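You operate a simulated robot arm through the tools that you are given. There is no shell and no other tool. Be economical: measure what you need, move in short steps, check, and stop when the job is done.

The job below is to be done with a simulated robot arm. You get a single attempt, and the scene is never put back.

JOB
Soak the orange soak cartridge till the soak screen reads done.
Fine: stand it in the bath well, press the largest pod, then the smallest; drain it on the bath rack.

Only the result counts: the job must be done as asked and must still hold three seconds after the hand-in. Knocking over, shifting, dropping, spilling or breaking anything else fails it.

ROBOT AND FRAMES
A 6-joint arm with a two-finger parallel gripper, fixed in place. Base frame: the origin is at the foot of the arm, x ahead of it, y to its left, z up; the work surface is at about z = 0.79. Readings come in m, degrees, newtons and seconds.
With the tool pointing down near the work surface it reaches from about 0.18 to 0.76 m from the base axis. Its first joint turns from -166.0 to 166.0 degrees. Payload 3.91 kg.
Tool frame: the origin (TCP) lies between the finger pads and is the grasp point; the fingertips stand 0.03 m ahead of it; z points along the fingers, y is the line along which they close. The gripper opens to 0.11 m. The fingers are 0.02 m wide and 0.01 m thick; the gripper's body (0.048 by 0.112 m) begins 0.055 m behind the TCP.
Orientation is that of the tool frame in the base frame, as [roll, pitch, yaw] about the fixed x, y, z axes, in that order (R = Rz(yaw) Ry(pitch) Rx(roll)). With the fingers straight down and closing along the base's y, the tool's x points along the base's -x, its y along +y and its z along -z.

CONTROLS
- The arm moves only by the tool jog_arm. Its argument "plan" is a list of rows, each a list of 7 numbers: the turn, a rotation vector about the base's x, y, z in units of 60 degrees (1.0 is 60 degrees), then the shift along the base's x, y, z in units of 400 mm (1.0 is 400 mm), then the opening, from 0 (shut) to 1 (fully open). In form: [[rx, ry, rz, tx, ty, tz, gripper], ...]. A call has 1 to 12 rows; each row is the pose to reach, as a shift and turn from the pose commanded when the call began. A call with a number of a shift or a turn outside -1 to 1 is refused whole. Each row takes 0.2 s and may step no farther than 0.05 m and 8.6 degrees from the row before; otherwise, or with a gripper value out of range, the whole call is refused. A pose out of reach is approached as far as the arm can. The call stops where the force on the tool passes 60 N (or 10 N more than at its start, if that is more) or the arm is blocked; 0.2 s more then pass. Each finger travels about 0.045 m/s and halts on what it meets, pressing with about 25 N; the grip force reading is that of the motor and also rises with nothing between the fingers. The clock runs only during rows and for 0.2 s after the last one: add rows that repeat a pose to give the fingers time. The reply holds the time, the measured pose of the TCP, the force on the tool along the base axes, the opening and the grip force, in the units named above and with some noise.
- Cameras (640 x 400 px; columns grow to the right, rows downward): "scene" is fixed at [0.2199, -0.4995, 1.5252]; the picture's right is [0.91, -0.42, 0.00], its down [-0.27, -0.58, -0.76] and it looks along [0.32, 0.69, -0.65] (base axes); focal length 314 px, centre (320, 200). "wrist" rides on the gripper at [-0.036, 0, -0.057] in the tool frame; the picture's right is [0.00, -1.00, 0.00], its down [0.97, 0.00, -0.24] and it looks along [0.24, 0.00, 0.97] (tool axes); focal length 218 px, centre (320, 200). There is no depth. A picture from a camera that has moved, and an enlarged one, comes with that camera's place and axes in the base frame and with its lens.
- grab_frame(camera): a new picture of that camera. No time passes.
- slide_trunk(by): slides the trunk up (or, below 0, down) by that many m; the arm rides with it, the base frame stays. It gives what a move gives, with no picture.
- close_up(camera, box): a new picture of the part [left, top, right, bottom] of that camera's present view, enlarged. No time passes.
- close_job(): hands the job in; it is judged then, once.

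Work in short steps. Places have to be worked out from the pictures, the camera data and where the tool is seen: move nearer, look again, correct. Check each grasp and each placing, and mend what went wrong. You have 120 turns and 68 pictures in all, those below and enlarged ones among them. Open the gripper and draw the arm clear of the work before you hand the job in, unless the task says otherwise; then end with one line.

The tools are called after "Call:" as a command line: name --pt "numbers of a row" for each row, then --argument value for the rest, lists and objects as JSON in quotes. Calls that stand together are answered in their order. jog_arm: Moves the arm, as the interface text tells. Its arguments: {"type":"object","properties":{"plan":{"type":"array"}},"required":["plan"]} The other tools are called the same way: slide_trunk (by) slides the trunk up or down; grab_frame (camera) takes a picture; close_up (camera, box) takes an enlarged picture of a part of a camera's view; close_job () hands the job in.

At the start:

```text
time_s: 0.0
tool_pos: [0.3637, 0.3208, 1.0533]
tcp_rot: [180.0, -0.1, -179.9]
contact_force: [0.9, 0.0, 0.3]
gripper_width: 0.1099
gripper_force: 0.1
trunk travel left (down, up): [-0.5, 0.09]
```

scene: 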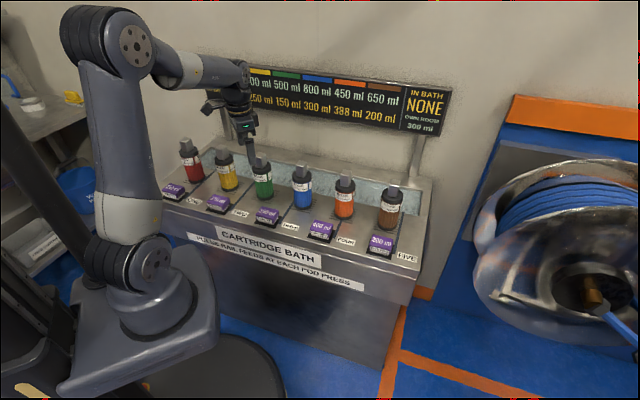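
wrist: 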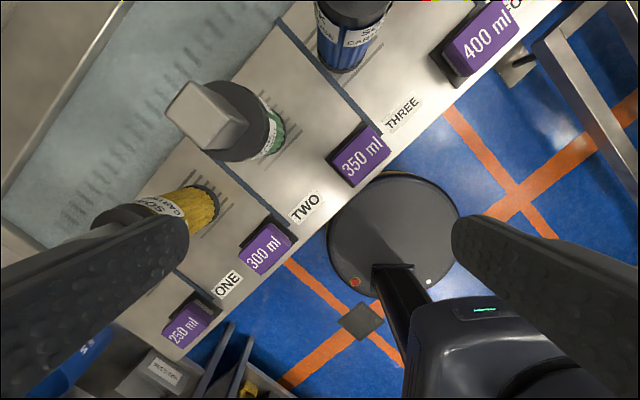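

I start by reading the board and the bath labels enlarged.

Call:
close_up --camera "scene" --box '[230, 50, 470, 200]'

Call:
close_up --camera "scene" --box '[140, 130, 440, 310]'

```text
2.67 times, centred on (350, 125) of scene
camera zoom: at [0.2199, -0.4995, 1.5252], right [0.91, -0.42, 0.0], down [-0.27, -0.58, -0.76], along [0.32, 0.69, -0.65], focal length 838 px, centre (240, 400)
```

zoom: 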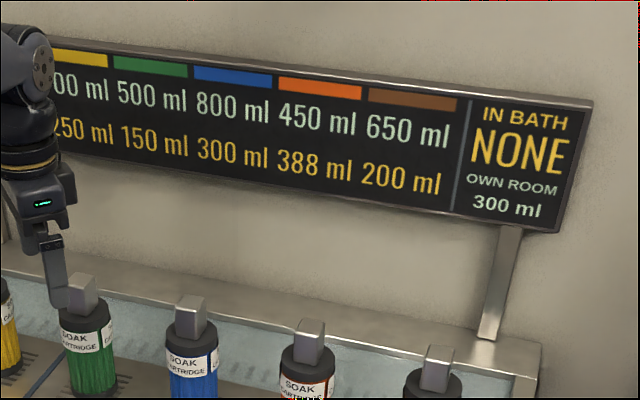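

```text
2.13 times, centred on (290, 220) of scene
camera zoom: at [0.2199, -0.4995, 1.5252], right [0.91, -0.42, 0.0], down [-0.27, -0.58, -0.76], along [0.32, 0.69, -0.65], focal length 670 px, centre (384, 157)
```

zoom: 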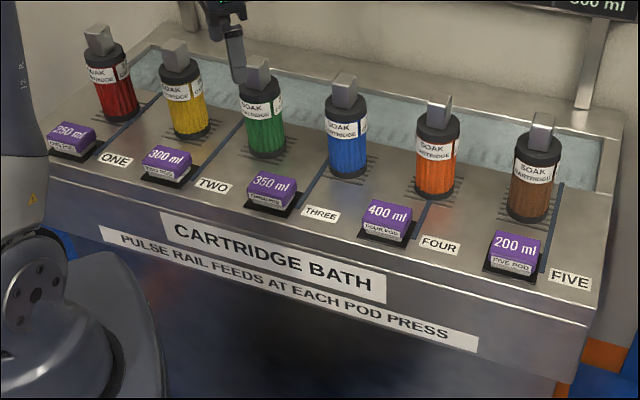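

The board lists orange at 450 / 388 ml, with an "own room" line I can't interpret yet. I raise the wrist, turn it square to the bath (row runs at about -45°), and look again.

Call:
jog_arm --pt "0 0 0.125 0 0 0.1 1" --pt "0 0 0.25 0.015 -0.09 0.17 1" --pt "0 0 0.375 0.03 -0.19 0.22 1" --pt "0 0 0.5 0.05 -0.29 0.27 1" --pt "0 0 0.625 0.07 -0.39 0.32 1" --pt "0 0 0.75 0.09 -0.49 0.36 1"

Call:
grab_frame --camera "wrist"

Call:
close_up --camera "scene" --box '[140, 50, 460, 250]'

```text
time_s: 1.4
tool_pos: [0.4003, 0.1232, 1.1984]
tcp_rot: [-180.0, 0.0, -134.9]
contact_force: [-0.7, -1.2, 0.5]
gripper_width: 0.1103
gripper_force: 0.0
trunk travel left (down, up): [-0.5, 0.09]
```

```text
63 pictures are left
camera wrist: at [0.425, 0.1491, 1.2541], right [0.71, -0.71, 0.0], down [-0.69, -0.69, 0.24], along [-0.17, -0.17, -0.97], focal length 218 px, centre (320, 200)
```

wrist: 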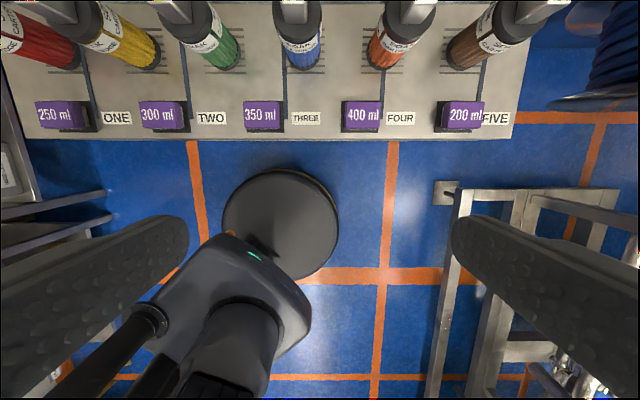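

```text
2.00 times, centred on (300, 150) of scene
camera zoom: at [0.2199, -0.4995, 1.5252], right [0.91, -0.42, 0.0], down [-0.27, -0.58, -0.76], along [0.32, 0.69, -0.65], focal length 629 px, centre (360, 300)
```

zoom: 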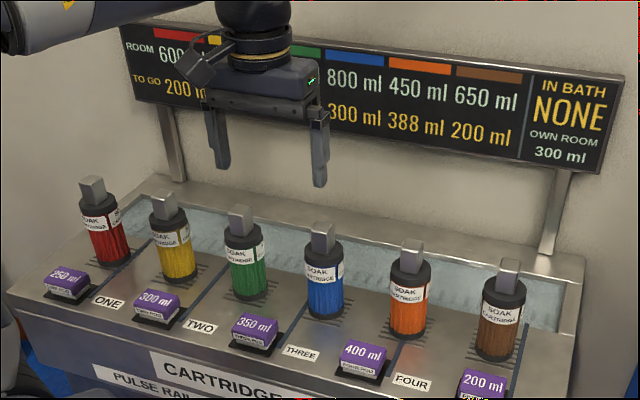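

The screen's rows are "ROOM" and "TO GO": orange has 450 ml room and 388 ml to go. I tilt the wrist toward the wall to see the back trough and the board.

Call:
jog_arm --pt "0.09 -0.09 0 0 0 0 1" --pt "0.18 -0.18 0 0 0 0 1" --pt "0.27 -0.27 0 0 0 0 1" --pt "0.36 -0.36 0 0 0 0 1" --pt "0.45 -0.45 0 0 0 0 1"

Call:
grab_frame --camera "wrist"

```text
time_s: 2.6
tool_pos: [0.4013, 0.1237, 1.1984]
tcp_rot: [-179.9, 38.3, -134.9]
contact_force: [-0.3, -0.2, 0.3]
gripper_width: 0.11
gripper_force: 0.2
trunk travel left (down, up): [-0.5, 0.09]
```

```text
61 pictures are left
camera wrist: at [0.3949, 0.1194, 1.2638], right [0.71, -0.71, 0.0], down [-0.64, -0.64, -0.41], along [0.29, 0.29, -0.91], focal length 218 px, centre (320, 200)
```

wrist: 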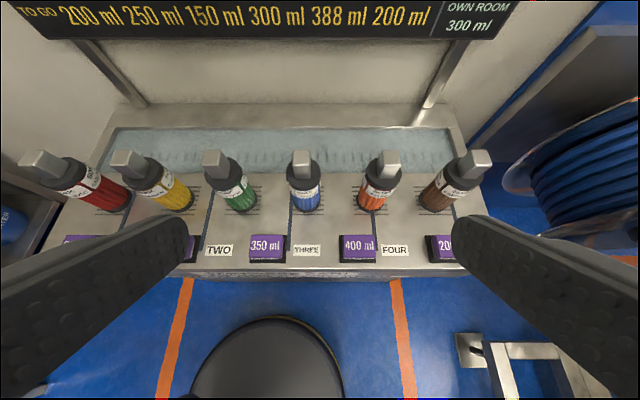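

The trough (bath well) runs along the back, cartridges stand on hatched drain pads. I enlarge the trough and the orange one.

Call:
close_up --camera "wrist" --box '[270, 110, 500, 270]'

Call:
close_up --camera "wrist" --box '[80, 90, 320, 250]'

```text
2.50 times, centred on (385, 190) of wrist
camera zoom: at [0.3949, 0.1194, 1.2638], right [0.71, -0.71, 0.0], down [-0.64, -0.64, -0.41], along [0.29, 0.29, -0.91], focal length 546 px, centre (158, 225)
```

zoom: 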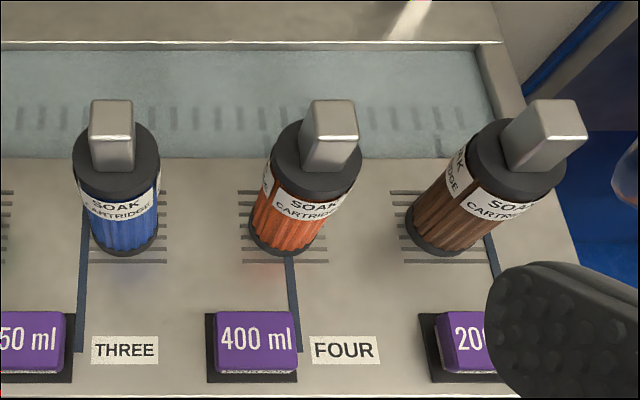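

```text
2.50 times, centred on (200, 170) of wrist
camera zoom: at [0.3949, 0.1194, 1.2638], right [0.71, -0.71, 0.0], down [-0.64, -0.64, -0.41], along [0.29, 0.29, -0.91], focal length 546 px, centre (620, 275)
```

zoom: 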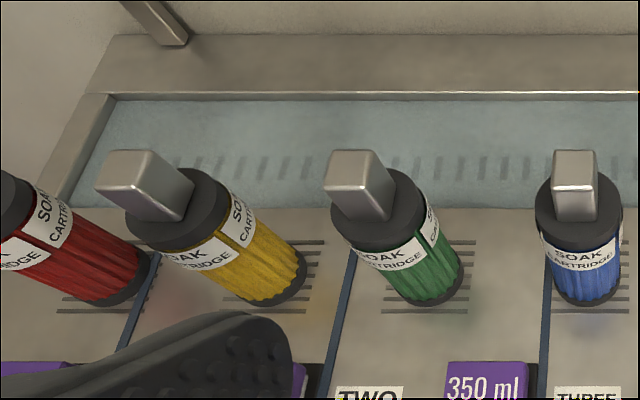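

Estimates: orange at about (0.62, 0.17) with its handle top at z≈0.97; the trough centre line is about 0.72 m out along the bath normal (1,1)/√2. I straighten the tool and hover over orange.

Call:
jog_arm --pt "-0.075 0.075 0 0.09 0.02 -0.04 1" --pt "-0.15 0.15 0 0.18 0.04 -0.08 1" --pt "-0.225 0.225 0 0.27 0.06 -0.12 1" --pt "-0.3 0.3 0 0.36 0.08 -0.16 1" --pt "-0.375 0.375 0 0.45 0.1 -0.2 1" --pt "-0.45 0.45 0 0.54 0.115 -0.23 1"

Call:
grab_frame --camera "wrist"

Call:
grab_frame --camera "scene"

```text
time_s: 4.0
tool_pos: [0.6169, 0.1706, 1.1054]
tcp_rot: [180.0, -0.2, -135.0]
contact_force: [0.5, 0.1, 0.7]
gripper_width: 0.11
gripper_force: 0.1
trunk travel left (down, up): [-0.5, 0.09]
```

```text
58 pictures are left
camera wrist: at [0.6423, 0.197, 1.1612], right [0.71, -0.71, 0.0], down [-0.69, -0.69, 0.24], along [-0.17, -0.17, -0.97], focal length 218 px, centre (320, 200)
```

wrist: 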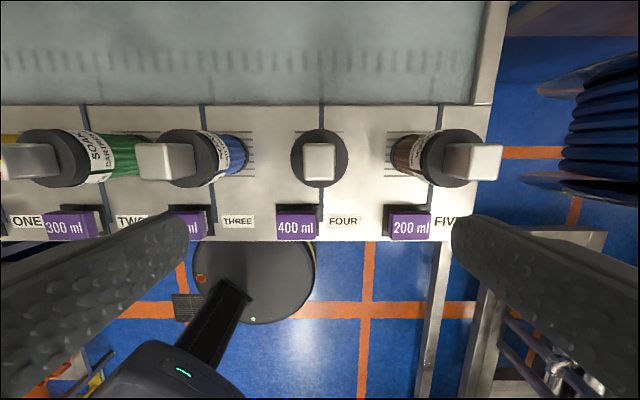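

```text
57 pictures are left
```

scene: 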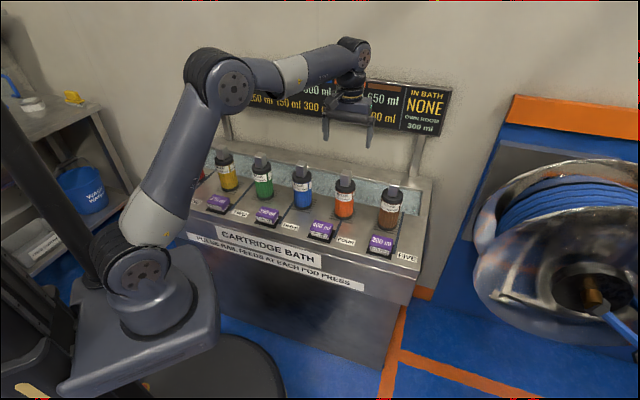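

The orange handle sits at about (0.633, 0.187), slightly nearer the wall than the TCP. I shift and descend to z≈0.96.

Call:
jog_arm --pt "0 0 0 0.04 0.042 -0.05 1" --pt "0 0 0 0.04 0.042 -0.15 1" --pt "0 0 0 0.04 0.042 -0.25 1" --pt "0 0 0 0.04 0.042 -0.3 1"

Call:
grab_frame --camera "wrist"

Call:
close_up --camera "scene" --box '[260, 100, 440, 220]'

```text
time_s: 5.0
tool_pos: [0.6323, 0.1886, 0.985]
tcp_rot: [-179.9, 0.0, -135.0]
contact_force: [-0.4, 0.4, -0.2]
gripper_width: 0.1099
gripper_force: 0.0
trunk travel left (down, up): [-0.5, 0.09]
```

```text
56 pictures are left
camera wrist: at [0.6572, 0.2139, 1.0403], right [0.71, -0.71, 0.0], down [-0.69, -0.69, 0.24], along [-0.17, -0.17, -0.97], focal length 218 px, centre (320, 200)
```

wrist: 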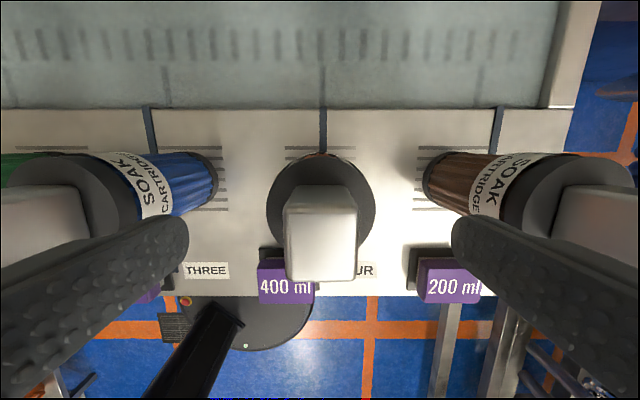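

```text
3.33 times, centred on (350, 160) of scene
camera zoom: at [0.2199, -0.4995, 1.5252], right [0.91, -0.42, 0.0], down [-0.27, -0.58, -0.76], along [0.32, 0.69, -0.65], focal length 1048 px, centre (220, 333)
```

zoom: 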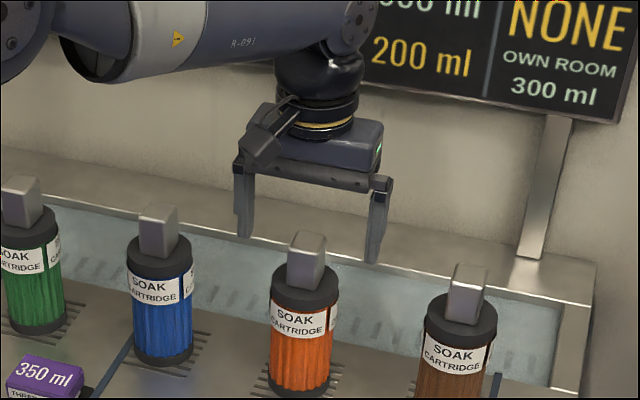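

Alignment in the row direction is good and the handle top sits at about z≈0.955. I lower 3 cm, then close.

Call:
jog_arm --pt "0 0 0 -0.005 -0.007 -0.04 1" --pt "0 0 0 -0.005 -0.007 -0.08 1" --pt "0 0 0 -0.005 -0.007 -0.08 0.6" --pt "0 0 0 -0.005 -0.007 -0.08 0.3" --pt "0 0 0 -0.005 -0.007 -0.08 0" --pt "0 0 0 -0.005 -0.007 -0.08 0" --pt "0 0 0 -0.005 -0.007 -0.08 0" --pt "0 0 0 -0.005 -0.007 -0.08 0"

Call:
close_up --camera "scene" --box '[260, 100, 440, 220]'

```text
time_s: 6.8
tool_pos: [0.6298, 0.1821, 0.9532]
tcp_rot: [-180.0, -0.1, -135.0]
contact_force: [-0.5, 1.1, 0.1]
gripper_width: 0.0299
gripper_force: 25.6
trunk travel left (down, up): [-0.5, 0.09]
```

```text
3.33 times, centred on (350, 160) of scene
camera zoom: at [0.2199, -0.4995, 1.5252], right [0.91, -0.42, 0.0], down [-0.27, -0.58, -0.76], along [0.32, 0.69, -0.65], focal length 1048 px, centre (220, 333)
```

zoom: 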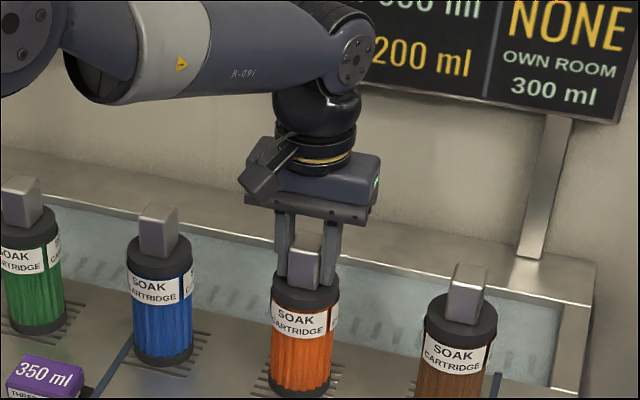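

Gripped (0.030 m wide). I lift it straight up 0.21 m, clear of the neighbours.

Call:
jog_arm --pt "0 0 0 0 0 0.08 0" --pt "0 0 0 0 0 0.18 0" --pt "0 0 0 0 0 0.29 0" --pt "0 0 0 0 0 0.41 0" --pt "0 0 0 0 0 0.53 0"

Call:
grab_frame --camera "scene"

Call:
grab_frame --camera "wrist"

```text
time_s: 8.0
tool_pos: [0.63, 0.185, 1.1641]
tcp_rot: [-180.0, -0.1, -135.1]
contact_force: [-1.0, -0.3, -2.1]
gripper_width: 0.0299
gripper_force: 25.3
trunk travel left (down, up): [-0.5, 0.09]
```

```text
53 pictures are left
```

scene: 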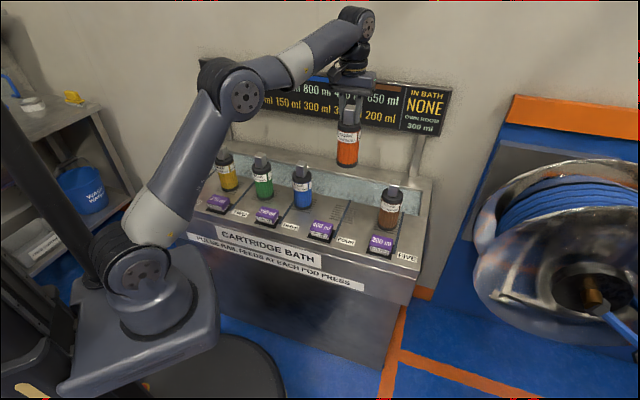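

```text
52 pictures are left
camera wrist: at [0.6551, 0.2107, 1.2199], right [0.71, -0.71, 0.0], down [-0.69, -0.69, 0.24], along [-0.17, -0.17, -0.97], focal length 218 px, centre (320, 200)
```

wrist: 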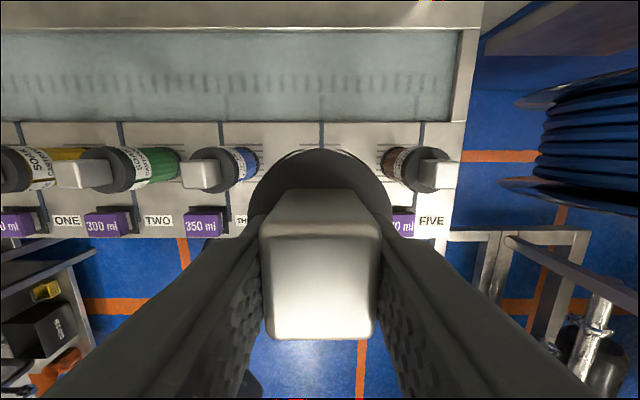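

It's held cleanly. I carry it high to over the trough between the green and blue columns (n≈0.70, about (0.566, 0.424)), keeping clear of the board.

Call:
jog_arm --pt "0 0 0 -0.025 0.1 0 0" --pt "0 0 0 -0.05 0.2 0 0" --pt "0 0 0 -0.08 0.3 0 0" --pt "0 0 0 -0.105 0.4 0 0" --pt "0 0 0 -0.135 0.5 0 0" --pt "0 0 0 -0.16 0.6 0 0"

Call:
grab_frame --camera "scene"

Call:
grab_frame --camera "wrist"

```text
time_s: 9.4
tool_pos: [0.5396, 0.4034, 1.1602]
tcp_rot: [-179.9, -0.1, -135.1]
contact_force: [0.4, -0.1, -2.4]
gripper_width: 0.0298
gripper_force: 25.1
out of reach, approached as far as the arm can: row 4, 5, 6
trunk travel left (down, up): [-0.5, 0.09]
```

```text
51 pictures are left
```

scene: 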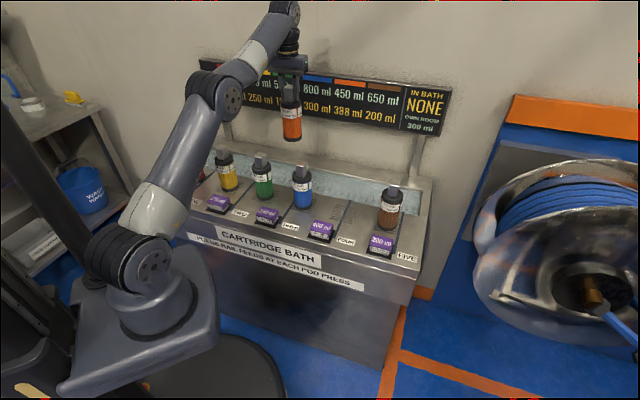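

```text
50 pictures are left
camera wrist: at [0.5652, 0.4291, 1.2159], right [0.71, -0.71, 0.0], down [-0.69, -0.69, 0.24], along [-0.17, -0.17, -0.97], focal length 218 px, centre (320, 200)
```

wrist: 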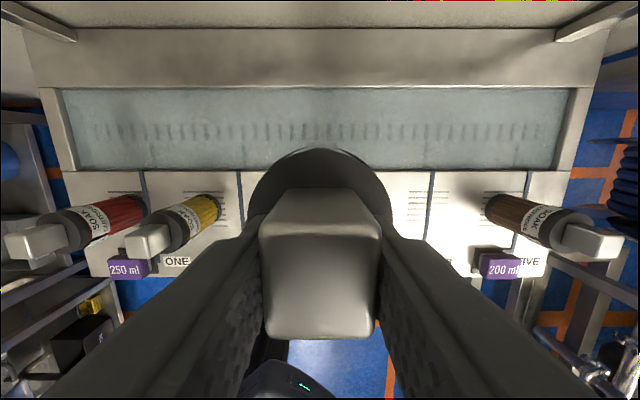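

At this height the arm tops out short (n≈0.667). Raising the trunk gives the arm more forward reach at the same height.

Call:
slide_trunk --by 0.09

```text
time_s: 10.7
tool_pos: [0.5409, 0.4025, 1.2491]
tcp_rot: [-180.0, 0.0, -135.0]
contact_force: [-0.7, -0.1, -2.9]
gripper_width: 0.0298
gripper_force: 25.0
trunk travel left (down, up): [-0.59, 0.0]
```

Now back down to z≈1.16 without lateral shift, to see what reference the commands use.

Call:
jog_arm --pt "0 0 0 0 0 -0.1 0" --pt "0 0 0 0 0 -0.2 0"

```text
time_s: 11.2
tool_pos: [0.5401, 0.4026, 1.171]
tcp_rot: [180.0, 0.1, -135.0]
contact_force: [0.3, -0.4, -3.2]
gripper_width: 0.03
gripper_force: 25.4
trunk travel left (down, up): [-0.59, 0.0]
```

The commands now reference the reached pose. I move outward to n≈0.71 while lowering slightly.

Call:
jog_arm --pt "0 0 0 0.02 0.02 -0.02 0" --pt "0 0 0 0.045 0.045 -0.06 0" --pt "0 0 0 0.077 0.077 -0.1 0"

Call:
grab_frame --camera "wrist"

Call:
close_up --camera "scene" --box '[190, 40, 430, 240]'

```text
time_s: 12.1
tool_pos: [0.5728, 0.4344, 1.1301]
tcp_rot: [-179.9, 0.1, -134.9]
contact_force: [-0.1, 0.5, -3.8]
gripper_width: 0.0298
gripper_force: 24.8
trunk travel left (down, up): [-0.59, 0.0]
```

```text
49 pictures are left
camera wrist: at [0.5967, 0.4604, 1.1858], right [0.71, -0.71, 0.0], down [-0.69, -0.69, 0.24], along [-0.17, -0.17, -0.97], focal length 218 px, centre (320, 200)
```

wrist: 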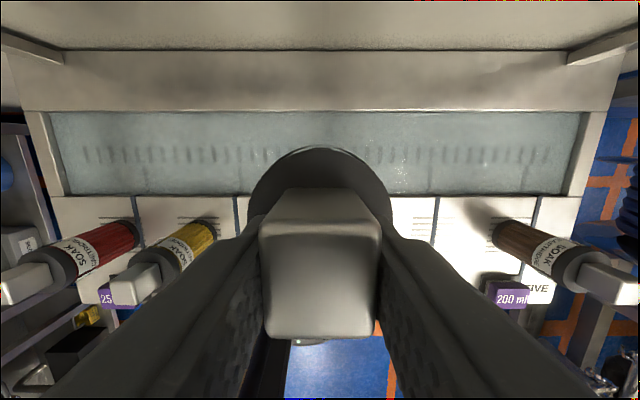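

```text
2.00 times, centred on (310, 140) of scene
camera zoom: at [0.2199, -0.4995, 1.5252], right [0.91, -0.42, 0.0], down [-0.27, -0.58, -0.76], along [0.32, 0.69, -0.65], focal length 629 px, centre (340, 320)
```

zoom: 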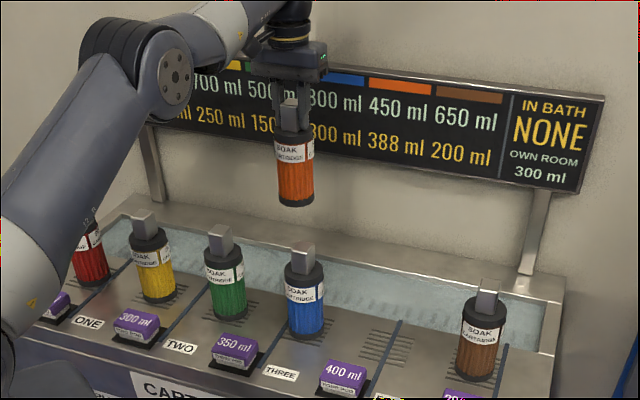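

Position is over the well with margin both sides. I lower to just above deck level.

Call:
jog_arm --pt "0 0 0 0 0 -0.1 0" --pt "0 0 0 0 0 -0.2 0" --pt "0 0 0 0 0 -0.3 0" --pt "0 0 0 0 0 -0.38 0" --pt "0 0 0 0 0 -0.41 0"

Call:
close_up --camera "scene" --box '[190, 40, 430, 240]'

```text
time_s: 13.2
tool_pos: [0.5707, 0.4334, 0.9655]
tcp_rot: [180.0, 0.0, -135.0]
contact_force: [0.2, -0.6, -3.1]
gripper_width: 0.0299
gripper_force: 24.9
trunk travel left (down, up): [-0.59, 0.0]
```

```text
2.00 times, centred on (310, 140) of scene
camera zoom: at [0.2199, -0.4995, 1.5252], right [0.91, -0.42, 0.0], down [-0.27, -0.58, -0.76], along [0.32, 0.69, -0.65], focal length 629 px, centre (340, 320)
```

zoom: 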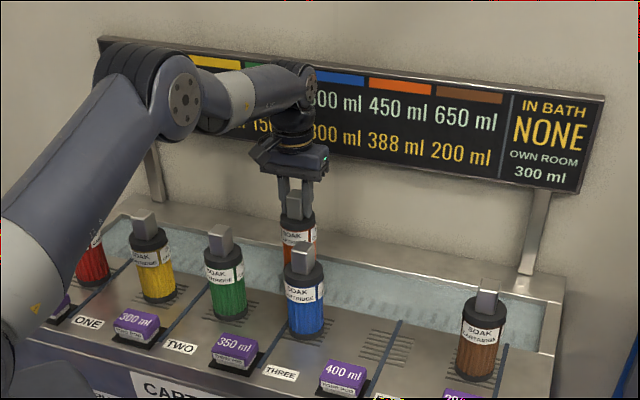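

Now I lower slowly in 4 mm steps until the floor of the well carries it.

Call:
jog_arm --pt "0 0 0 0 0 -0.01 0" --pt "0 0 0 0 0 -0.02 0" --pt "0 0 0 0 0 -0.03 0" --pt "0 0 0 0 0 -0.04 0" --pt "0 0 0 0 0 -0.05 0" --pt "0 0 0 0 0 -0.06 0"

```text
time_s: 14.7
tool_pos: [0.5711, 0.4332, 0.9417]
tcp_rot: [-179.9, 0.0, -135.0]
contact_force: [-0.1, 0.4, -3.0]
gripper_width: 0.0298
gripper_force: 24.9
trunk travel left (down, up): [-0.59, 0.0]
```

Below deck level and still no contact; I continue down.

Call:
jog_arm --pt "0 0 0 0 0 -0.01 0" --pt "0 0 0 0 0 -0.02 0" --pt "0 0 0 0 0 -0.03 0" --pt "0 0 0 0 0 -0.04 0" --pt "0 0 0 0 0 -0.05 0" --pt "0 0 0 0 0 -0.06 0" --pt "0 0 0 0 0 -0.07 0" --pt "0 0 0 0 0 -0.08 0"

Call:
grab_frame --camera "wrist"

Call:
close_up --camera "scene" --box '[190, 40, 460, 240]'

```text
time_s: 16.4
tool_pos: [0.5718, 0.4334, 0.9142]
tcp_rot: [179.9, 0.2, -135.0]
contact_force: [-3.0, -2.6, 14.3]
gripper_width: 0.0301
gripper_force: 25.1
trunk travel left (down, up): [-0.59, 0.0]
```

```text
46 pictures are left
camera wrist: at [0.5962, 0.4588, 0.969], right [0.71, -0.71, 0.0], down [-0.69, -0.69, 0.24], along [-0.17, -0.17, -0.97], focal length 218 px, centre (320, 200)
```

wrist: 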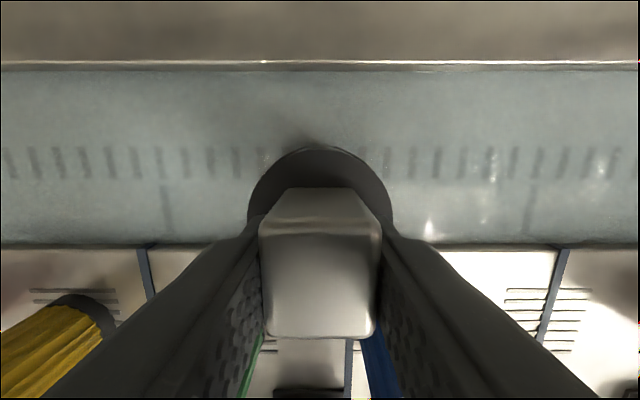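

```text
2.00 times, centred on (325, 140) of scene
camera zoom: at [0.2199, -0.4995, 1.5252], right [0.91, -0.42, 0.0], down [-0.27, -0.58, -0.76], along [0.32, 0.69, -0.65], focal length 629 px, centre (310, 320)
```

zoom: 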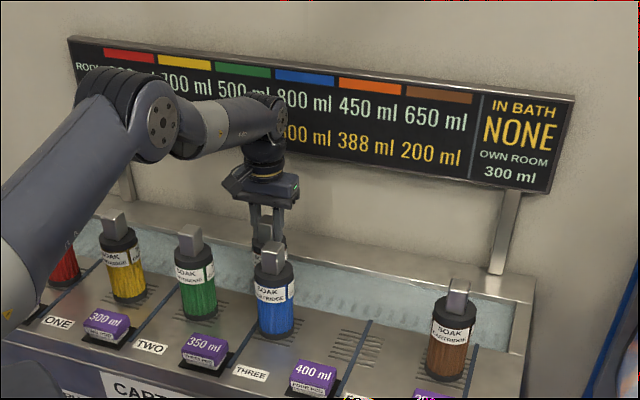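

Contact: 14 N up at z≈0.914, so it stands on the floor of the well (about 38 mm below deck). I ease off the load and open partway.

Call:
jog_arm --pt "0 0 0 0 0 0.008 0" --pt "0 0 0 0 0 0.008 0.3" --pt "0 0 0 0 0 0.008 0.5" --pt "0 0 0 0 0 0.008 0.6" --pt "0 0 0 0 0 0.008 0.6" --pt "0 0 0 0 0 0.008 0.6"

Call:
close_up --camera "scene" --box '[190, 40, 460, 240]'

```text
time_s: 17.9
tool_pos: [0.571, 0.4336, 0.9137]
tcp_rot: [-180.0, 0.0, -135.1]
contact_force: [-0.1, -1.0, -0.3]
gripper_width: 0.0661
gripper_force: 0.3
trunk travel left (down, up): [-0.59, 0.0]
```

```text
2.00 times, centred on (325, 140) of scene
camera zoom: at [0.2199, -0.4995, 1.5252], right [0.91, -0.42, 0.0], down [-0.27, -0.58, -0.76], along [0.32, 0.69, -0.65], focal length 629 px, centre (310, 320)
```

zoom: 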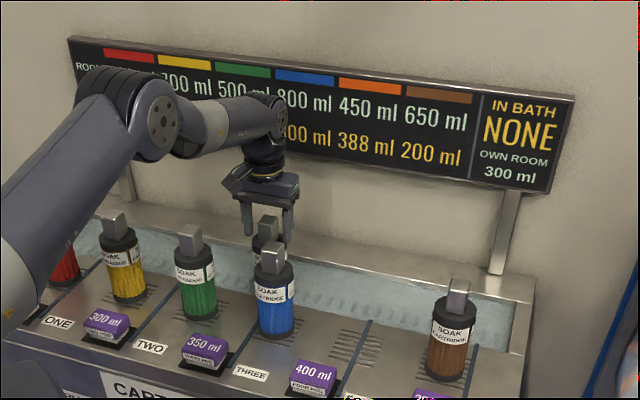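

Released and standing, though the screen still reads NONE. I raise clear and look again.

Call:
jog_arm --pt "0 0 0 0 0 0.05 0.6" --pt "0 0 0 0 0 0.15 0.6" --pt "0 0 0 0 0 0.27 0.6" --pt "0 0 0 0 0 0.39 0.6" --pt "0 0 0 -0.03 -0.03 0.47 0.6"

Call:
grab_frame --camera "wrist"

Call:
close_up --camera "scene" --box '[190, 40, 460, 240]'

```text
time_s: 19.1
tool_pos: [0.5598, 0.4208, 1.1012]
tcp_rot: [-180.0, -0.1, -135.0]
contact_force: [0.4, 0.2, 0.2]
gripper_width: 0.0662
gripper_force: 0.0
trunk travel left (down, up): [-0.59, 0.0]
```

```text
43 pictures are left
camera wrist: at [0.5846, 0.4466, 1.1574], right [0.71, -0.71, 0.0], down [-0.69, -0.69, 0.24], along [-0.17, -0.17, -0.97], focal length 218 px, centre (320, 200)
```

wrist: 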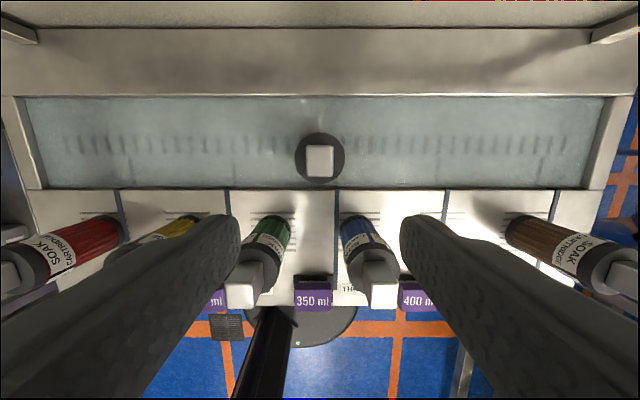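

```text
2.00 times, centred on (325, 140) of scene
camera zoom: at [0.2199, -0.4995, 1.5252], right [0.91, -0.42, 0.0], down [-0.27, -0.58, -0.76], along [0.32, 0.69, -0.65], focal length 629 px, centre (310, 320)
```

zoom: 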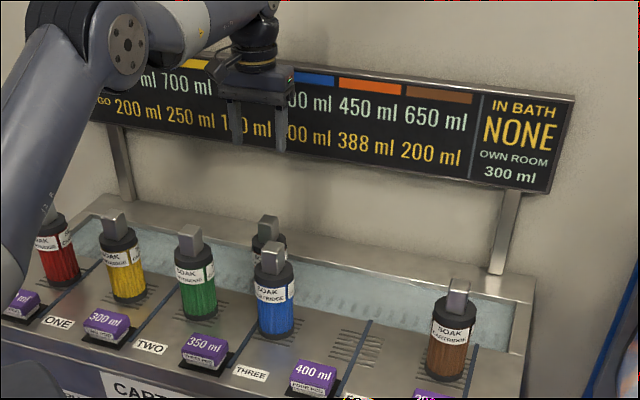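

It stands upright near the well's middle, but the screen still shows NONE; pressing 400 ml undetected could overflow the bath's own 300 ml. I back off and let time pass, then re-read.

Call:
jog_arm --pt "0 0 0 -0.05 -0.05 0.05 0.6" --pt "0 0 0 -0.1 -0.13 0.1 0.3" --pt "0 0 0 -0.1 -0.25 0.1 0" --pt "0 0 0 -0.1 -0.37 0.1 0" --pt "0 0 0 -0.1 -0.49 0.1 0" --pt "0 0 0 -0.1 -0.55 0.1 0" --pt "0 0 0 -0.1 -0.55 0.1 0" --pt "0 0 0 -0.1 -0.55 0.1 0"

Call:
grab_frame --camera "scene"

Call:
grab_frame --camera "wrist"

```text
time_s: 20.9
tool_pos: [0.5193, 0.2007, 1.1401]
tcp_rot: [-180.0, 0.0, -134.9]
contact_force: [-0.4, -0.5, -1.0]
gripper_width: 0.0001
gripper_force: 25.2
trunk travel left (down, up): [-0.59, 0.0]
```

```text
41 pictures are left
```

scene: 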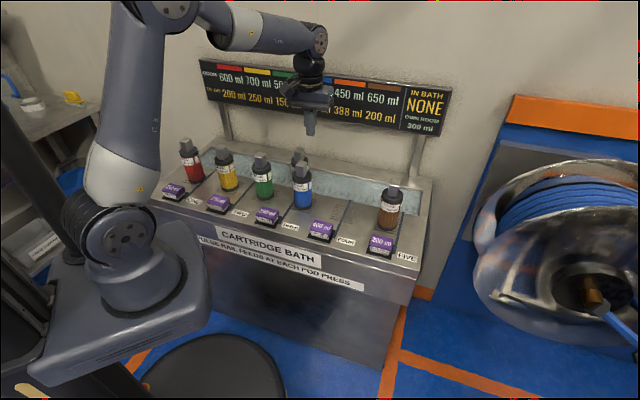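

```text
40 pictures are left
camera wrist: at [0.5457, 0.2269, 1.1958], right [0.71, -0.71, 0.0], down [-0.69, -0.69, 0.24], along [-0.17, -0.17, -0.97], focal length 218 px, centre (320, 200)
```

wrist: 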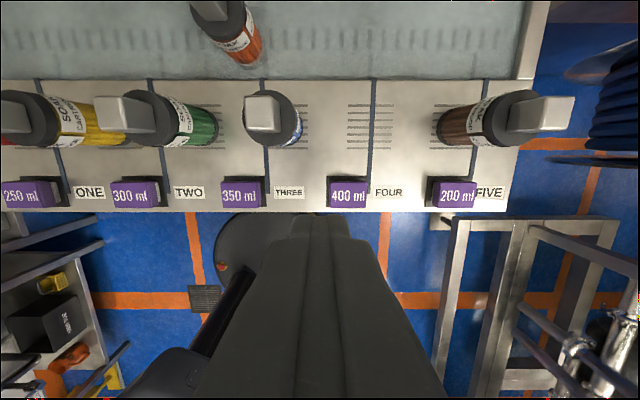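

Still NONE. I enlarge the screen and the cartridge to check for any change or marking in the well.

Call:
close_up --camera "scene" --box '[330, 70, 460, 150]'

Call:
close_up --camera "wrist" --box '[140, 0, 540, 220]'

```text
4.92 times, centred on (395, 110) of scene
camera zoom: at [0.2199, -0.4995, 1.5252], right [0.91, -0.42, 0.0], down [-0.27, -0.58, -0.76], along [0.32, 0.69, -0.65], focal length 1547 px, centre (-49, 643)
```

zoom: 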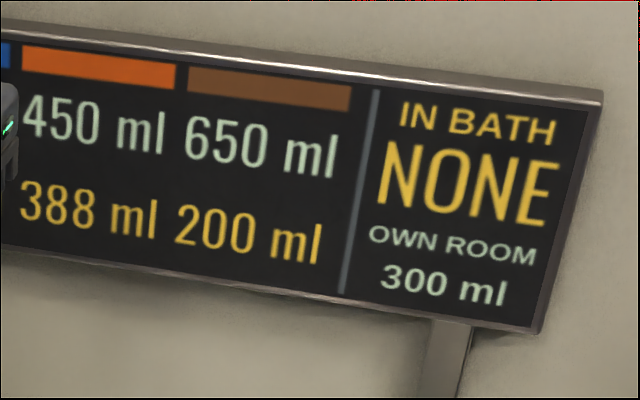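

```text
1.60 times, centred on (340, 110) of wrist
camera zoom: at [0.5457, 0.2269, 1.1958], right [0.71, -0.71, 0.0], down [-0.69, -0.69, 0.24], along [-0.17, -0.17, -0.97], focal length 349 px, centre (288, 344)
```

zoom: 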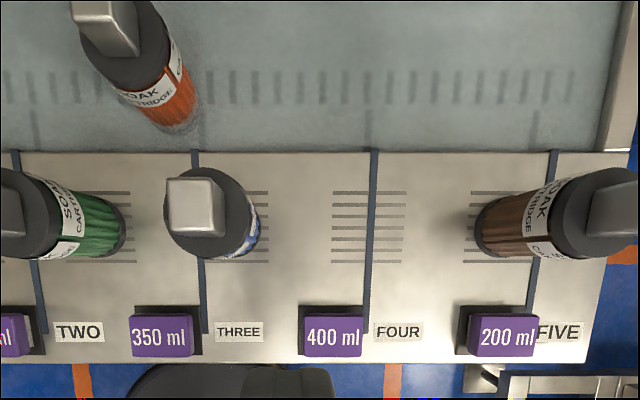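

The cartridge looks correctly seated. I move the closed fingers above the 400 ml pod (about (0.526, 0.137)), waiting a little, then re-read the screen before pressing anything.

Call:
jog_arm --pt "0 0 0 0.005 -0.06 -0.08 0" --pt "0 0 0 0.01 -0.12 -0.17 0" --pt "0 0 0 0.017 -0.16 -0.26 0" --pt "0 0 0 0.017 -0.16 -0.37 0" --pt "0 0 0 0.017 -0.16 -0.48 0" --pt "0 0 0 0.017 -0.16 -0.58 0" --pt "0 0 0 0.017 -0.16 -0.58 0" --pt "0 0 0 0.017 -0.16 -0.58 0" --pt "0 0 0 0.017 -0.16 -0.58 0"

Call:
grab_frame --camera "scene"

Call:
grab_frame --camera "wrist"

```text
time_s: 22.9
tool_pos: [0.5261, 0.1376, 0.9077]
tcp_rot: [180.0, 0.0, -135.0]
contact_force: [0.1, 0.1, -0.9]
gripper_width: 0.0002
gripper_force: 25.4
trunk travel left (down, up): [-0.59, 0.0]
```

```text
37 pictures are left
```

scene: 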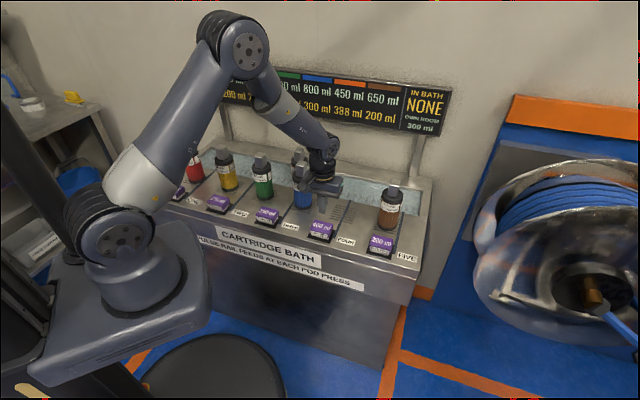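

```text
36 pictures are left
camera wrist: at [0.5517, 0.1639, 0.9636], right [0.71, -0.71, 0.0], down [-0.69, -0.69, 0.24], along [-0.17, -0.17, -0.97], focal length 218 px, centre (320, 200)
```

wrist: 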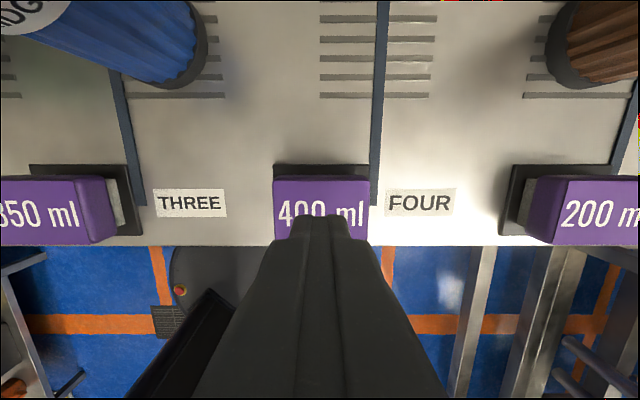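

The screen still reads NONE. Waiting costs little, so I let a few more seconds pass and look at the whole screen and well again.

Call:
jog_arm --pt "0 0 0 0 0 0 0" --pt "0 0 0 0 0 0 0" --pt "0 0 0 0 0 0 0" --pt "0 0 0 0 0 0 0" --pt "0 0 0 0 0 0 0" --pt "0 0 0 0 0 0 0" --pt "0 0 0 0 0 0 0" --pt "0 0 0 0 0 0 0" --pt "0 0 0 0 0 0 0" --pt "0 0 0 0 0 0 0" --pt "0 0 0 0 0 0 0" --pt "0 0 0 0 0 0 0"

Call:
close_up --camera "scene" --box '[200, 70, 460, 240]'

```text
time_s: 25.4
tool_pos: [0.526, 0.1377, 0.9072]
tcp_rot: [179.9, 0.0, -135.0]
contact_force: [-0.2, -0.4, 0.0]
gripper_width: 0.0002
gripper_force: 25.4
trunk travel left (down, up): [-0.59, 0.0]
```

```text
2.35 times, centred on (330, 155) of scene
camera zoom: at [0.2199, -0.4995, 1.5252], right [0.91, -0.42, 0.0], down [-0.27, -0.58, -0.76], along [0.32, 0.69, -0.65], focal length 740 px, centre (296, 306)
```

zoom: 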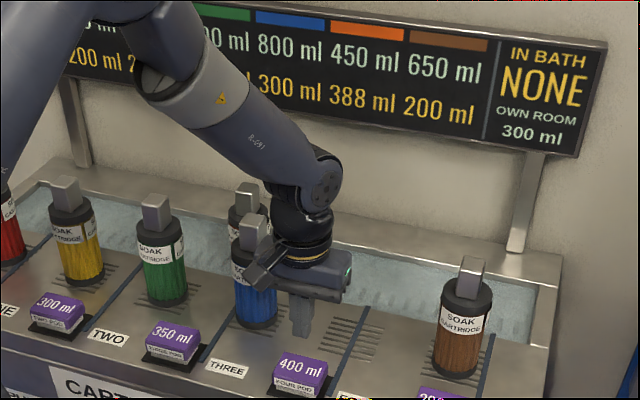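

The screen is unchanged. Before risking a 400 ml dose, I'll re-seat the cartridge exactly on the well's centre line (it is ~15 mm near of it) and watch the screen. First up and back over it.

Call:
jog_arm --pt "0 0 0 0 0 0.12 0" --pt "0 0 0 0 0 0.24 0" --pt "0 0 0 0 0 0.36 0" --pt "0 0 0 0 0 0.48 0" --pt "0 0 0 0 0.1 0.54 0.2" --pt "0 0 0 0 0.22 0.54 0.4" --pt "0 0 0 0 0.34 0.54 0.6" --pt "0 0 0 0.02 0.46 0.54 0.6" --pt "0 0 0 0.05 0.57 0.54 0.6" --pt "0 0 0 0.085 0.68 0.5 0.6" --pt "0 0 0 0.117 0.743 0.43 0.6"

Call:
grab_frame --camera "wrist"

```text
time_s: 27.9
tool_pos: [0.5762, 0.4358, 1.0794]
tcp_rot: [180.0, 0.0, -135.0]
contact_force: [0.2, -0.9, -0.6]
gripper_width: 0.0659
gripper_force: 0.1
trunk travel left (down, up): [-0.59, 0.0]
```

```text
34 pictures are left
camera wrist: at [0.5993, 0.4609, 1.1361], right [0.71, -0.71, 0.0], down [-0.69, -0.69, 0.24], along [-0.17, -0.17, -0.97], focal length 218 px, centre (320, 200)
```

wrist: 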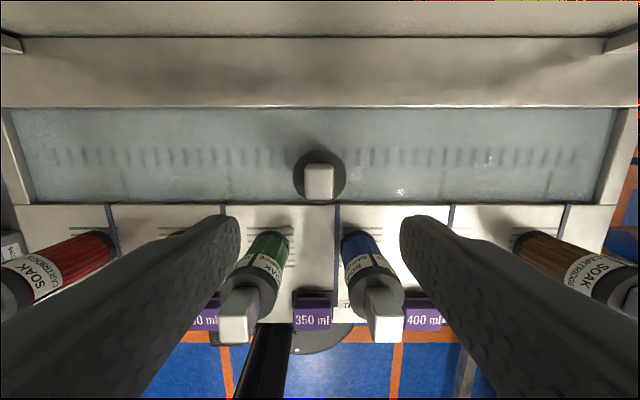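

Aligned over the handle. Descend to the earlier grasp height and close.

Call:
jog_arm --pt "0 0 0 -0.008 -0.003 -0.12 0.6" --pt "0 0 0 -0.008 -0.003 -0.24 0.6" --pt "0 0 0 -0.008 -0.003 -0.34 0.6" --pt "0 0 0 -0.008 -0.003 -0.407 0.6" --pt "0 0 0 -0.008 -0.003 -0.407 0.4" --pt "0 0 0 -0.008 -0.003 -0.407 0.2" --pt "0 0 0 -0.008 -0.003 -0.407 0" --pt "0 0 0 -0.008 -0.003 -0.407 0" --pt "0 0 0 -0.008 -0.003 -0.407 0"

```text
time_s: 29.9
tool_pos: [0.5716, 0.4318, 0.9184]
tcp_rot: [-180.0, 0.0, -135.1]
contact_force: [0.2, 0.6, -1.4]
gripper_width: 0.0298
gripper_force: 24.8
trunk travel left (down, up): [-0.59, 0.0]
```

Gripped. Lift 1.2 cm, shift ~17 mm toward the wall, lower until it touches.

Call:
jog_arm --pt "0 0 0 0 0 0.03 0" --pt "0 0 0 0.015 0.015 0.03 0" --pt "0 0 0 0.03 0.03 0.03 0" --pt "0 0 0 0.03 0.03 0.02 0" --pt "0 0 0 0.03 0.03 0.01 0" --pt "0 0 0 0.03 0.03 0 0" --pt "0 0 0 0.03 0.03 -0.006 0" --pt "0 0 0 0.03 0.03 -0.012 0" --pt "0 0 0 0.03 0.03 -0.016 0"

Call:
close_up --camera "scene" --box '[200, 70, 460, 240]'

```text
time_s: 31.9
tool_pos: [0.5812, 0.4449, 0.9166]
tcp_rot: [180.0, 0.4, -135.0]
contact_force: [0.4, 2.3, 6.9]
gripper_width: 0.0295
gripper_force: 25.1
trunk travel left (down, up): [-0.59, 0.0]
```

```text
2.35 times, centred on (330, 155) of scene
camera zoom: at [0.2199, -0.4995, 1.5252], right [0.91, -0.42, 0.0], down [-0.27, -0.58, -0.76], along [0.32, 0.69, -0.65], focal length 740 px, centre (296, 306)
```

zoom: 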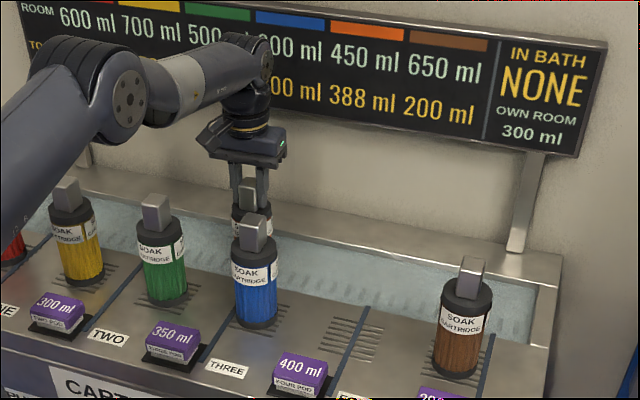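

Touching at n≈0.726. Unload, open, and lift off.

Call:
jog_arm --pt "0 0 0 0 0 0.006 0" --pt "0 0 0 0 0 0.006 0.3" --pt "0 0 0 0 0 0.006 0.6" --pt "0 0 0 0 0 0.006 0.6" --pt "0 0 0 0 0 0.006 0.6" --pt "0 0 0 0 0 0.1 0.6" --pt "0 0 0 0 0 0.2 0.6" --pt "0 0 0 0 0 0.32 0.6" --pt "0 0 0 -0.03 -0.03 0.42 0.6" --pt "0 0 0 -0.08 -0.1 0.5 0.6" --pt "0 0 0 -0.11 -0.2 0.54 0.6" --pt "0 0 0 -0.12 -0.31 0.54 0.4"

Call:
grab_frame --camera "scene"

Call:
grab_frame --camera "wrist"

```text
time_s: 34.5
tool_pos: [0.5327, 0.3205, 1.1285]
tcp_rot: [180.0, 0.0, -135.0]
contact_force: [-0.6, -0.2, -0.4]
gripper_width: 0.0442
gripper_force: 0.0
trunk travel left (down, up): [-0.59, 0.0]
```

```text
32 pictures are left
```

scene: 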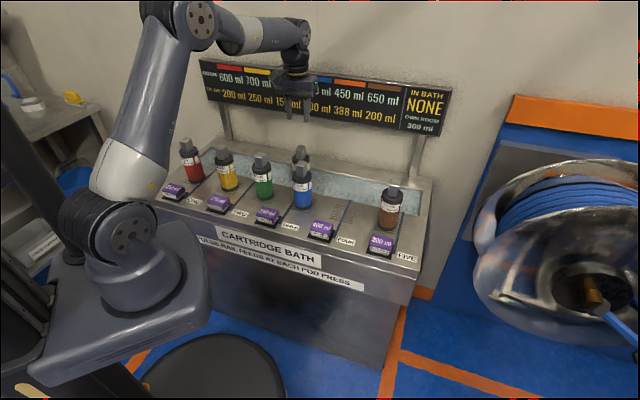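

```text
31 pictures are left
camera wrist: at [0.5577, 0.346, 1.1838], right [0.71, -0.71, 0.0], down [-0.69, -0.69, 0.24], along [-0.17, -0.17, -0.97], focal length 218 px, centre (320, 200)
```

wrist: 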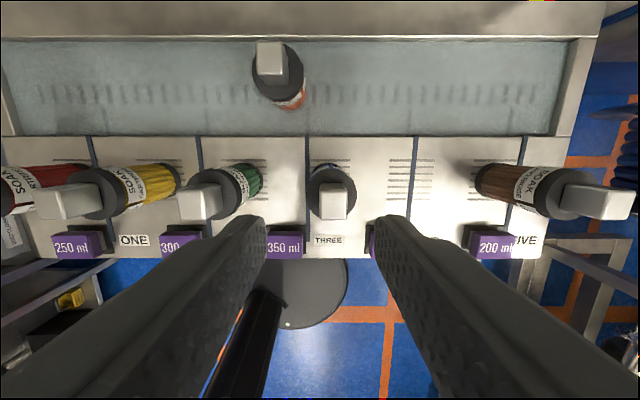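

It is centred, clear and upright, and the screen is unchanged, so "IN BATH NONE" most likely means no liquid dosed yet. I go to the 400 ml pod (FOUR) as asked.

Call:
jog_arm --pt "0 0 0 0 -0.12 0 0.2" --pt "0 0 0 -0.01 -0.24 0 0" --pt "0 0 0 -0.015 -0.36 0 0" --pt "0 0 0 -0.02 -0.465 -0.04 0" --pt "0 0 0 -0.025 -0.465 -0.16 0" --pt "0 0 0 -0.025 -0.465 -0.28 0" --pt "0 0 0 -0.025 -0.465 -0.4 0" --pt "0 0 0 -0.025 -0.465 -0.52 0" --pt "0 0 0 -0.025 -0.465 -0.6 0"

Call:
close_up --camera "scene" --box '[230, 140, 420, 270]'

```text
time_s: 36.5
tool_pos: [0.5235, 0.1352, 0.8869]
tcp_rot: [179.9, 0.0, -135.0]
contact_force: [1.2, -0.4, 0.0]
gripper_width: 0.0001
gripper_force: 25.4
trunk travel left (down, up): [-0.59, 0.0]
```

```text
3.08 times, centred on (325, 205) of scene
camera zoom: at [0.2199, -0.4995, 1.5252], right [0.91, -0.42, 0.0], down [-0.27, -0.58, -0.76], along [0.32, 0.69, -0.65], focal length 967 px, centre (305, 185)
```

zoom: 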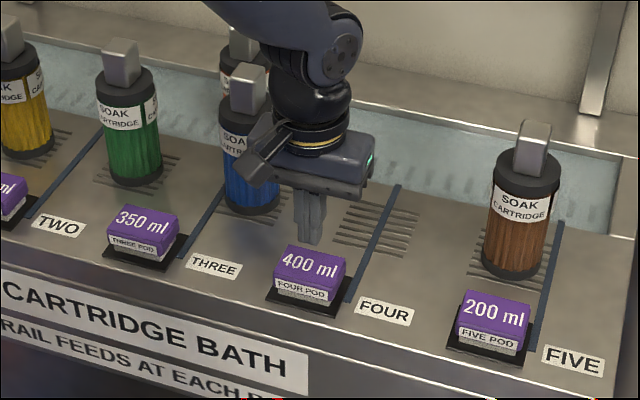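

Fingertips are above pod FOUR and clear of blue. I press down in small steps until the force rises.

Call:
jog_arm --pt "0 0 0 0 0 -0.015 0" --pt "0 0 0 0 0 -0.03 0" --pt "0 0 0 0 0 -0.045 0" --pt "0 0 0 0 0 -0.055 0" --pt "0 0 0 0 0 -0.065 0"

Call:
close_up --camera "scene" --box '[230, 70, 460, 270]'

```text
time_s: 37.6
tool_pos: [0.5236, 0.1354, 0.8618]
tcp_rot: [180.0, 0.1, -135.0]
contact_force: [0.4, -0.4, 1.0]
gripper_width: 0.0004
gripper_force: 24.5
trunk travel left (down, up): [-0.59, 0.0]
```

```text
2.00 times, centred on (345, 170) of scene
camera zoom: at [0.2199, -0.4995, 1.5252], right [0.91, -0.42, 0.0], down [-0.27, -0.58, -0.76], along [0.32, 0.69, -0.65], focal length 629 px, centre (270, 260)
```

zoom: 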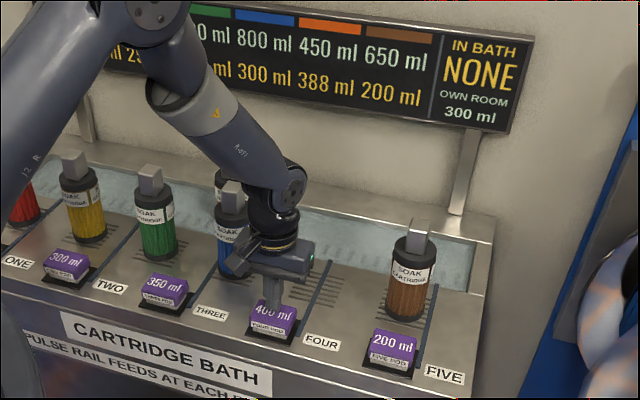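

Very near the pod top now, no real force yet. Continue in 2–3 mm steps.

Call:
jog_arm --pt "0 0 0 0 0 -0.006 0" --pt "0 0 0 0 0 -0.012 0" --pt "0 0 0 0 0 -0.018 0" --pt "0 0 0 0 0 -0.024 0"

Call:
close_up --camera "scene" --box '[230, 70, 460, 270]'

```text
time_s: 38.6
tool_pos: [0.5238, 0.1351, 0.8529]
tcp_rot: [180.0, 0.0, -135.0]
contact_force: [-0.4, 0.0, 3.4]
gripper_width: 0.0
gripper_force: 24.8
trunk travel left (down, up): [-0.59, 0.0]
```

```text
2.00 times, centred on (345, 170) of scene
camera zoom: at [0.2199, -0.4995, 1.5252], right [0.91, -0.42, 0.0], down [-0.27, -0.58, -0.76], along [0.32, 0.69, -0.65], focal length 629 px, centre (270, 260)
```

zoom: 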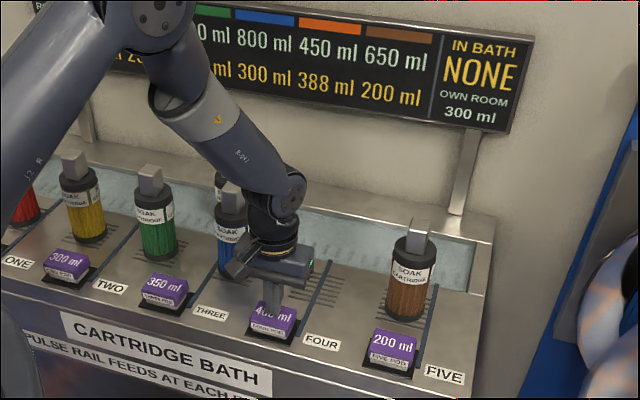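

Light spring contact (3.4 N). Push a bit deeper, once.

Call:
jog_arm --pt "0 0 0 0 0 -0.005 0" --pt "0 0 0 0 0 -0.01 0" --pt "0 0 0 0 0 -0.015 0"

Call:
close_up --camera "scene" --box '[230, 70, 460, 270]'

```text
time_s: 39.5
tool_pos: [0.5238, 0.1353, 0.8462]
tcp_rot: [180.0, 0.0, -134.9]
contact_force: [0.2, -0.7, 3.9]
gripper_width: 0.0001
gripper_force: 25.0
trunk travel left (down, up): [-0.59, 0.0]
```

```text
2.00 times, centred on (345, 170) of scene
camera zoom: at [0.2199, -0.4995, 1.5252], right [0.91, -0.42, 0.0], down [-0.27, -0.58, -0.76], along [0.32, 0.69, -0.65], focal length 629 px, centre (270, 260)
```

zoom: 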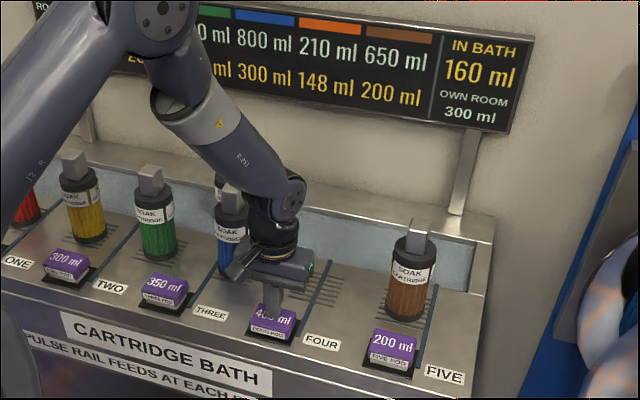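

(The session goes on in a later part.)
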